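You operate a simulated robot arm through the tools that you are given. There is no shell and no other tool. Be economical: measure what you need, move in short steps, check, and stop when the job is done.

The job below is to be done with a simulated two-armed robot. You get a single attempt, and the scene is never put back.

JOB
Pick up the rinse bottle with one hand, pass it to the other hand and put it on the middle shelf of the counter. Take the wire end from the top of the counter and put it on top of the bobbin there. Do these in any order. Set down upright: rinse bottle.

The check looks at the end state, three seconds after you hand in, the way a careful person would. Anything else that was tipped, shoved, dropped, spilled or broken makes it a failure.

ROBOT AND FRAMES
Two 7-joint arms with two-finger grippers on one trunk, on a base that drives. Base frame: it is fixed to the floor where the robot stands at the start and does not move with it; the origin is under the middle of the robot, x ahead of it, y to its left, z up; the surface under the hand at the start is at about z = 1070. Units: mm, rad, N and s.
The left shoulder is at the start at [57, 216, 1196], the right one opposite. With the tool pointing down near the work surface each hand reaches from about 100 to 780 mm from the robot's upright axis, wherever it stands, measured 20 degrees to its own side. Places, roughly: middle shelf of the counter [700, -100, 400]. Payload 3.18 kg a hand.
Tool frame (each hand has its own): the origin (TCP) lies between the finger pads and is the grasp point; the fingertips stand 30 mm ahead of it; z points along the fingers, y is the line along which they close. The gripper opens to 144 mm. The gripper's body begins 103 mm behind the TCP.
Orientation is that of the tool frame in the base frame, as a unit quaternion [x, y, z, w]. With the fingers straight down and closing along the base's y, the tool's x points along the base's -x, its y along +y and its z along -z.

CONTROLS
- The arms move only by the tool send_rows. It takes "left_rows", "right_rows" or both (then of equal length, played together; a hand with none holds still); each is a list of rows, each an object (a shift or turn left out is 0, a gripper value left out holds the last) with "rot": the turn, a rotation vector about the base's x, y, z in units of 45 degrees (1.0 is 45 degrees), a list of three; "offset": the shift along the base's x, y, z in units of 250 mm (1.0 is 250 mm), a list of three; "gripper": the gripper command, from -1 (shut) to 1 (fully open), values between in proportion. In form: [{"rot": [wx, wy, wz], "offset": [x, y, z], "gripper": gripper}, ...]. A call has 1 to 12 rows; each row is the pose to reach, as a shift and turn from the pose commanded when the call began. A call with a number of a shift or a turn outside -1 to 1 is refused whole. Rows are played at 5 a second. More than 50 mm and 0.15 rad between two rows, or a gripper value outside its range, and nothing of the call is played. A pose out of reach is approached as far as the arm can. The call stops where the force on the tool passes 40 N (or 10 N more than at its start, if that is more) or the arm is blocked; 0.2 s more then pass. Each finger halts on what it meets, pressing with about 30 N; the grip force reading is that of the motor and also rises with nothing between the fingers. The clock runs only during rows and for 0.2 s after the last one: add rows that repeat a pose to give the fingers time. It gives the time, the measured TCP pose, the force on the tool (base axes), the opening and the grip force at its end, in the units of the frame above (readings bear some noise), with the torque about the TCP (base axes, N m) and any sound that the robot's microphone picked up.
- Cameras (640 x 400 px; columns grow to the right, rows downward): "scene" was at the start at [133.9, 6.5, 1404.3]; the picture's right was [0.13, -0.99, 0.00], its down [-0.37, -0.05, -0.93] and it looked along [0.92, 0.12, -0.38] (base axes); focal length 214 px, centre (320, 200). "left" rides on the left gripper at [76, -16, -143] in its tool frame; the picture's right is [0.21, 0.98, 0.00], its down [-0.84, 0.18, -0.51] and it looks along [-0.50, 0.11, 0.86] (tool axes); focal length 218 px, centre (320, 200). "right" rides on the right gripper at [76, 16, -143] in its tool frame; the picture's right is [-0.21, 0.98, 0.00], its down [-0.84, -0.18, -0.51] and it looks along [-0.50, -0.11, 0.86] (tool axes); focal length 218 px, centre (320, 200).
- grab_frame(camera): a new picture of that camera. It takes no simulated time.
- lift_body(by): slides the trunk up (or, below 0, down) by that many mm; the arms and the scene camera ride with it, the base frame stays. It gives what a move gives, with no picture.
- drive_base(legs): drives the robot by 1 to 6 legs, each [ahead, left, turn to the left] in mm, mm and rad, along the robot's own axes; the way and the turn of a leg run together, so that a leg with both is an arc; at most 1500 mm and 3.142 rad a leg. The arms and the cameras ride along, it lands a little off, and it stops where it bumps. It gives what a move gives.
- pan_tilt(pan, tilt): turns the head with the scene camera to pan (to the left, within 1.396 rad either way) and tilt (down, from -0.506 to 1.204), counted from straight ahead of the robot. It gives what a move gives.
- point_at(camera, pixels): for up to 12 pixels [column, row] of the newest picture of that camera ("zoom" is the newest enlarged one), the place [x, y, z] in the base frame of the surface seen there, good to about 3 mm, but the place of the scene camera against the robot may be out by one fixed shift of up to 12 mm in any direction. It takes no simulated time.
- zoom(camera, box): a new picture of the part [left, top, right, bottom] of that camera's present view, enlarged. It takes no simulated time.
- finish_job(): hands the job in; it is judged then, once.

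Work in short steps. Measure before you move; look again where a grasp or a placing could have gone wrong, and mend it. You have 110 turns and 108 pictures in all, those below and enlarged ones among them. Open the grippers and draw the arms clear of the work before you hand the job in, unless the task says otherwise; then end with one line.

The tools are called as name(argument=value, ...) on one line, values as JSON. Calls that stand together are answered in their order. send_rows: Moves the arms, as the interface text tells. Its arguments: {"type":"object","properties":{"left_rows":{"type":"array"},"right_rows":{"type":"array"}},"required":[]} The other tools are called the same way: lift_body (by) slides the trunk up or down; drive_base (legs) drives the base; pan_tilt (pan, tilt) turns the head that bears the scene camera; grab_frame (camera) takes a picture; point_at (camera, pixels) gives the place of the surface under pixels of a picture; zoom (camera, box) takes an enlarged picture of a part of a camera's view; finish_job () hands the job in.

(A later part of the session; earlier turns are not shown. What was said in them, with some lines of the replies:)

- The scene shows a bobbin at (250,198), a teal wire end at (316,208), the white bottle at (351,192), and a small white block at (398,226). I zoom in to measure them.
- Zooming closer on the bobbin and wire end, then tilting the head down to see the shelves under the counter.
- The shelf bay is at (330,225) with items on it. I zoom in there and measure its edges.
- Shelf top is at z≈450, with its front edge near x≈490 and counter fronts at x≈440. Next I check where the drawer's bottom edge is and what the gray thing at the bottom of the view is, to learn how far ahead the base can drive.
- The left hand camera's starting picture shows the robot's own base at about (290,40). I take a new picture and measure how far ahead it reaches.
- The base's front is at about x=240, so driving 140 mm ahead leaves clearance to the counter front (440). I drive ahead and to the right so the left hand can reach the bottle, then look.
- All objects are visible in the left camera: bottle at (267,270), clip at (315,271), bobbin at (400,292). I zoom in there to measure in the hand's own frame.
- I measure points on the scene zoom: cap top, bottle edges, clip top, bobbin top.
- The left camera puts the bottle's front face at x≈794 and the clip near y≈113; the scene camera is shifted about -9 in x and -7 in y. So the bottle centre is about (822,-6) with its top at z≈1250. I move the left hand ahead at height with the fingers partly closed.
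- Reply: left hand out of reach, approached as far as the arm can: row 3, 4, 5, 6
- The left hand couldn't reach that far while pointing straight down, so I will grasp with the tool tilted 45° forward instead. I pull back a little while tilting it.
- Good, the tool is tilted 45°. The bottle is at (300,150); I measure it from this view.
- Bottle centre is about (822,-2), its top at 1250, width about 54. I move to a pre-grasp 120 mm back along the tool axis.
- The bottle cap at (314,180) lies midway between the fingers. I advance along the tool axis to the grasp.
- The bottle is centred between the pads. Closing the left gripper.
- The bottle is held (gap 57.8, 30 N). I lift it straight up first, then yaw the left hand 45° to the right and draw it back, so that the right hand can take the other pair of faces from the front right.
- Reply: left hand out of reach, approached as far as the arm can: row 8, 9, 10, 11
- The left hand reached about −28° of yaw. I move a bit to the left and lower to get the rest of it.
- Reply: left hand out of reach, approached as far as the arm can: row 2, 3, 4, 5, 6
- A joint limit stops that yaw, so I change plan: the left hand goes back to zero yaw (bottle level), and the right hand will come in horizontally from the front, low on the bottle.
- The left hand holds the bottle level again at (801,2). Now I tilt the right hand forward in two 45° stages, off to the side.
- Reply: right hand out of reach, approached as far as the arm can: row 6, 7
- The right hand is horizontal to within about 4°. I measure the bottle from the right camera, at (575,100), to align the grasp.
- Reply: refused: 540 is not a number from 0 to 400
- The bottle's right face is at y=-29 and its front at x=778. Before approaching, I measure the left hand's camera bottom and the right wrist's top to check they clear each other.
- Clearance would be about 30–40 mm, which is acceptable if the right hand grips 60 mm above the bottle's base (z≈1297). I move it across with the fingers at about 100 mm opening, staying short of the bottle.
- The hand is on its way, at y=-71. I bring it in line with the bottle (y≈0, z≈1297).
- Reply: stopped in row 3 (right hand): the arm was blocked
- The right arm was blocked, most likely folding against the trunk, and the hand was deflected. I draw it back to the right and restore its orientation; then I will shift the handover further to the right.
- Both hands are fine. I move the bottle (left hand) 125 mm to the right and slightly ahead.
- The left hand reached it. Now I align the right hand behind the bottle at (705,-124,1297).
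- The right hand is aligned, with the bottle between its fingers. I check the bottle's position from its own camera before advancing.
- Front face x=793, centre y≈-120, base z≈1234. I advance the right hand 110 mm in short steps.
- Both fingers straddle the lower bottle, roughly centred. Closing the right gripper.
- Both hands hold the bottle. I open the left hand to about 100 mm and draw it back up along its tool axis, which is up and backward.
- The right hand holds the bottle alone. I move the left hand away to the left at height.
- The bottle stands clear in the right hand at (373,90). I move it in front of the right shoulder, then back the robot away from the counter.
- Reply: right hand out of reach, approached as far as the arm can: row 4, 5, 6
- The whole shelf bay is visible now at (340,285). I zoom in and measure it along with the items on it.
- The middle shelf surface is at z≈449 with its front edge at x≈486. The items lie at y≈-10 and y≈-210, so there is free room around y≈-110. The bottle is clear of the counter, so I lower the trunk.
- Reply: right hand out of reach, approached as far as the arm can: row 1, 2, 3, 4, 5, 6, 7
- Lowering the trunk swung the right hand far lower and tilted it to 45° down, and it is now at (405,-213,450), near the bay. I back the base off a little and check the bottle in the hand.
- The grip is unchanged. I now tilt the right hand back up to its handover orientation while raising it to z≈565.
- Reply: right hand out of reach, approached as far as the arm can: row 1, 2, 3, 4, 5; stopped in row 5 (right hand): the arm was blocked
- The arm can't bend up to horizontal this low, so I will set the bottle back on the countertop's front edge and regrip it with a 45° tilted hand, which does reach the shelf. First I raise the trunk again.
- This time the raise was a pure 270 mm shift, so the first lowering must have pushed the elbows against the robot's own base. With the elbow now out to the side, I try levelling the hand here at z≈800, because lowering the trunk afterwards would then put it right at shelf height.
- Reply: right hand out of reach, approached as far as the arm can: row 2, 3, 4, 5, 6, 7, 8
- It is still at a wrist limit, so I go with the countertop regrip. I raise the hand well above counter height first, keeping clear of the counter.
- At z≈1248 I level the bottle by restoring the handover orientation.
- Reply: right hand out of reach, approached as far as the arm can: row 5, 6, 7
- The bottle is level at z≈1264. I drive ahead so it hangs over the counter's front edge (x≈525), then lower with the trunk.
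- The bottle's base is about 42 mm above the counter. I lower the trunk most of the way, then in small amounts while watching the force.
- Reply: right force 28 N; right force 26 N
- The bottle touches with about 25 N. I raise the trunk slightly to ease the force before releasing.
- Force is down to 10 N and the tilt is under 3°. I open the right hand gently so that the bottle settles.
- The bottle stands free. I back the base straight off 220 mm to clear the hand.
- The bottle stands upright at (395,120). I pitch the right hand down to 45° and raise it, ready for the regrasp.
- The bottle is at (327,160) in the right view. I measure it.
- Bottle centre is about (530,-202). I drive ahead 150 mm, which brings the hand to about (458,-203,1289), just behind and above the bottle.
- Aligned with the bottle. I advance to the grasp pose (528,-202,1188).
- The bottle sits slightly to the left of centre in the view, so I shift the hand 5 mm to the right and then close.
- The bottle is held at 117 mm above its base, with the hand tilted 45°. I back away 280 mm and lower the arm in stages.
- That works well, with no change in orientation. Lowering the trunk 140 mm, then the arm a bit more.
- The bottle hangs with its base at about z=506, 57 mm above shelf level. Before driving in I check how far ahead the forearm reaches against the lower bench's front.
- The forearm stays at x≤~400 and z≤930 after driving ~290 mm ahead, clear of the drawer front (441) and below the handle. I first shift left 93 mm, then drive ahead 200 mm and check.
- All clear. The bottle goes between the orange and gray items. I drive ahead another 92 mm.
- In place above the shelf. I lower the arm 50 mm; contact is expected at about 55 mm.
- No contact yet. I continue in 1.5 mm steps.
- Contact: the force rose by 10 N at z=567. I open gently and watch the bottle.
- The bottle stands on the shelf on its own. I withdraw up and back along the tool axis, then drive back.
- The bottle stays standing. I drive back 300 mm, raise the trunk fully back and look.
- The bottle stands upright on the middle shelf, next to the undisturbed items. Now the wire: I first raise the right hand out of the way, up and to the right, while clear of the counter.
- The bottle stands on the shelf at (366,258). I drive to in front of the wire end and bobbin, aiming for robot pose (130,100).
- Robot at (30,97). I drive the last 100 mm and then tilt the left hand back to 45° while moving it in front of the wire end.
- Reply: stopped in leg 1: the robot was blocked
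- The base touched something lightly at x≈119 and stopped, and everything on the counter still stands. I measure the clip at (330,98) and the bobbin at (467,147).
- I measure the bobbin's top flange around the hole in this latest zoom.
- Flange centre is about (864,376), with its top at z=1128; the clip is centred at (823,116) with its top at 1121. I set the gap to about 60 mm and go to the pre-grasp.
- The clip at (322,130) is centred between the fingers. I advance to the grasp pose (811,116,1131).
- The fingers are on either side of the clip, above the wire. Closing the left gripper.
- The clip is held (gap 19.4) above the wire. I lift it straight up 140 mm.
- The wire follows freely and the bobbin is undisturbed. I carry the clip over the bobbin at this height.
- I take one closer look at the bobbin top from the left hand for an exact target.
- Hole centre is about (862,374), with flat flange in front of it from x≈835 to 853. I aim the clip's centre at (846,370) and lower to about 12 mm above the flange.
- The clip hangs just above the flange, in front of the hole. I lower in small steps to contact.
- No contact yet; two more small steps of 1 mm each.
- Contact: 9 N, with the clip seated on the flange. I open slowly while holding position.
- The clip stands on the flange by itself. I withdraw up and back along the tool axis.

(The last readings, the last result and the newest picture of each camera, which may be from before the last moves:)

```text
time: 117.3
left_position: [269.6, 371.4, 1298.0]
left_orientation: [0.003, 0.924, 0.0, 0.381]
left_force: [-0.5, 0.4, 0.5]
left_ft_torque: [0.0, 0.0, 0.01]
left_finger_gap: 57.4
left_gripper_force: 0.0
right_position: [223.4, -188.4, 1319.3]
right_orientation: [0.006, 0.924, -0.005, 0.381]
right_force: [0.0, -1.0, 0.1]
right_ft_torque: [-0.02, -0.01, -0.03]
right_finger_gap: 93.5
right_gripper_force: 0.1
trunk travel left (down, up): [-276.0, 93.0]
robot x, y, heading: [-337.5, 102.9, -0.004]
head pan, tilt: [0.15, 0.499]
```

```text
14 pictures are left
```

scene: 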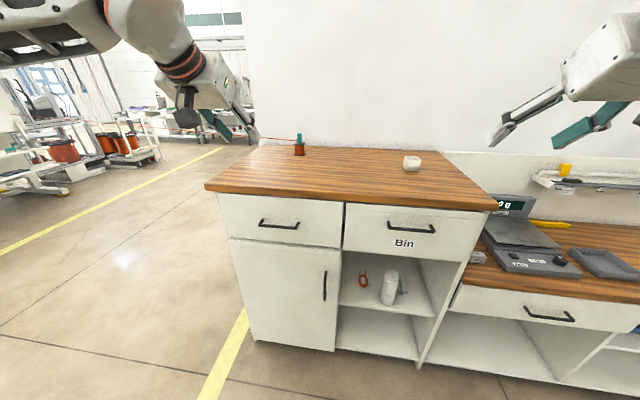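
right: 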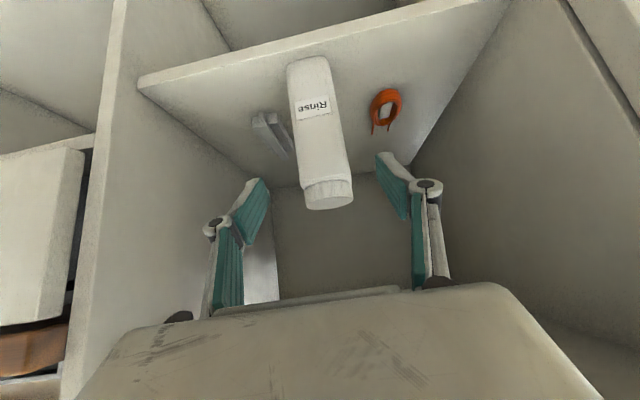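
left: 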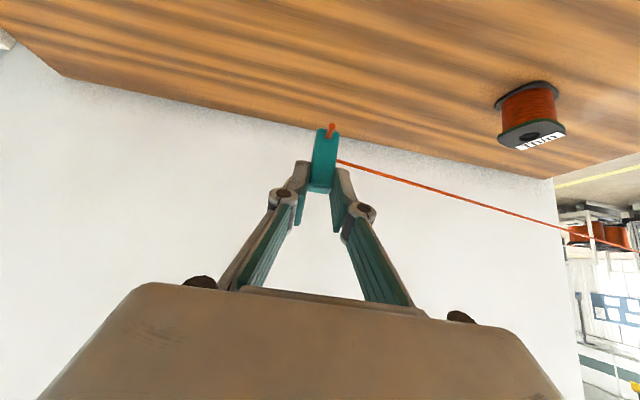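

Everything appears in place. I open the grippers fully and take a final closer look at both results.

send_rows(left_rows=[{"gripper": 1}, {"gripper": 1}, {"gripper": 1}, {"gripper": 1}], right_rows=[{"gripper": 1}, {"gripper": 1}, {"gripper": 1}, {"gripper": 1}])

zoom(camera="scene", box=[260, 120, 440, 180])

zoom(camera="scene", box=[330, 240, 450, 330])

```text
time: 118.3
left_position: [270.6, 370.9, 1297.3]
left_orientation: [0.005, 0.924, -0.002, 0.381]
left_force: [0.3, -0.3, -1.1]
left_ft_torque: [-0.02, 0.01, -0.02]
left_finger_gap: 143.9
left_gripper_force: 0.1
right_position: [222.8, -187.6, 1318.8]
right_orientation: [0.004, 0.925, -0.003, 0.38]
right_force: [0.0, -0.5, -0.1]
right_ft_torque: [-0.01, -0.01, 0.02]
right_finger_gap: 144.1
right_gripper_force: 0.0
trunk travel left (down, up): [-276.0, 93.0]
robot x, y, heading: [-338.4, 99.5, -0.004]
head pan, tilt: [0.15, 0.499]
```

```text
3.56 times, centred on (350, 150) of scene
```

zoom: 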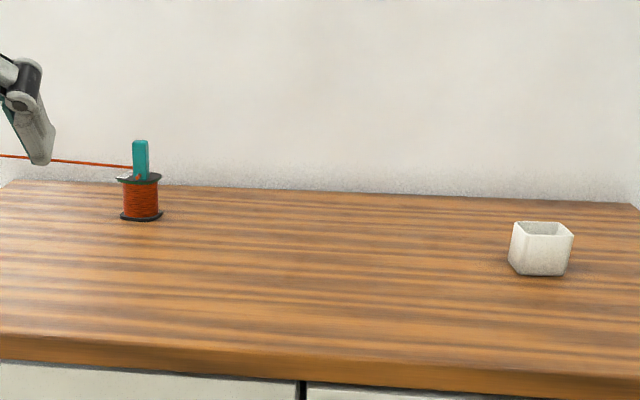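

```text
4.44 times, centred on (390, 285) of scene
```

zoom: 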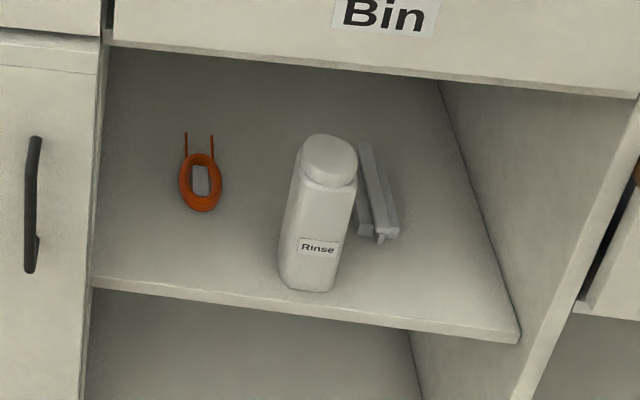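

The bottle stands upright on the middle shelf, the wire end stands on top of the bobbin, and nothing else has been disturbed. I hand the job in.

finish_job()

```text
The job is handed in.
```

I handed in the job: the rinse bottle was picked up with the left hand, passed to the right, and now stands upright on the middle shelf. The wire end stands on top of the bobbin.
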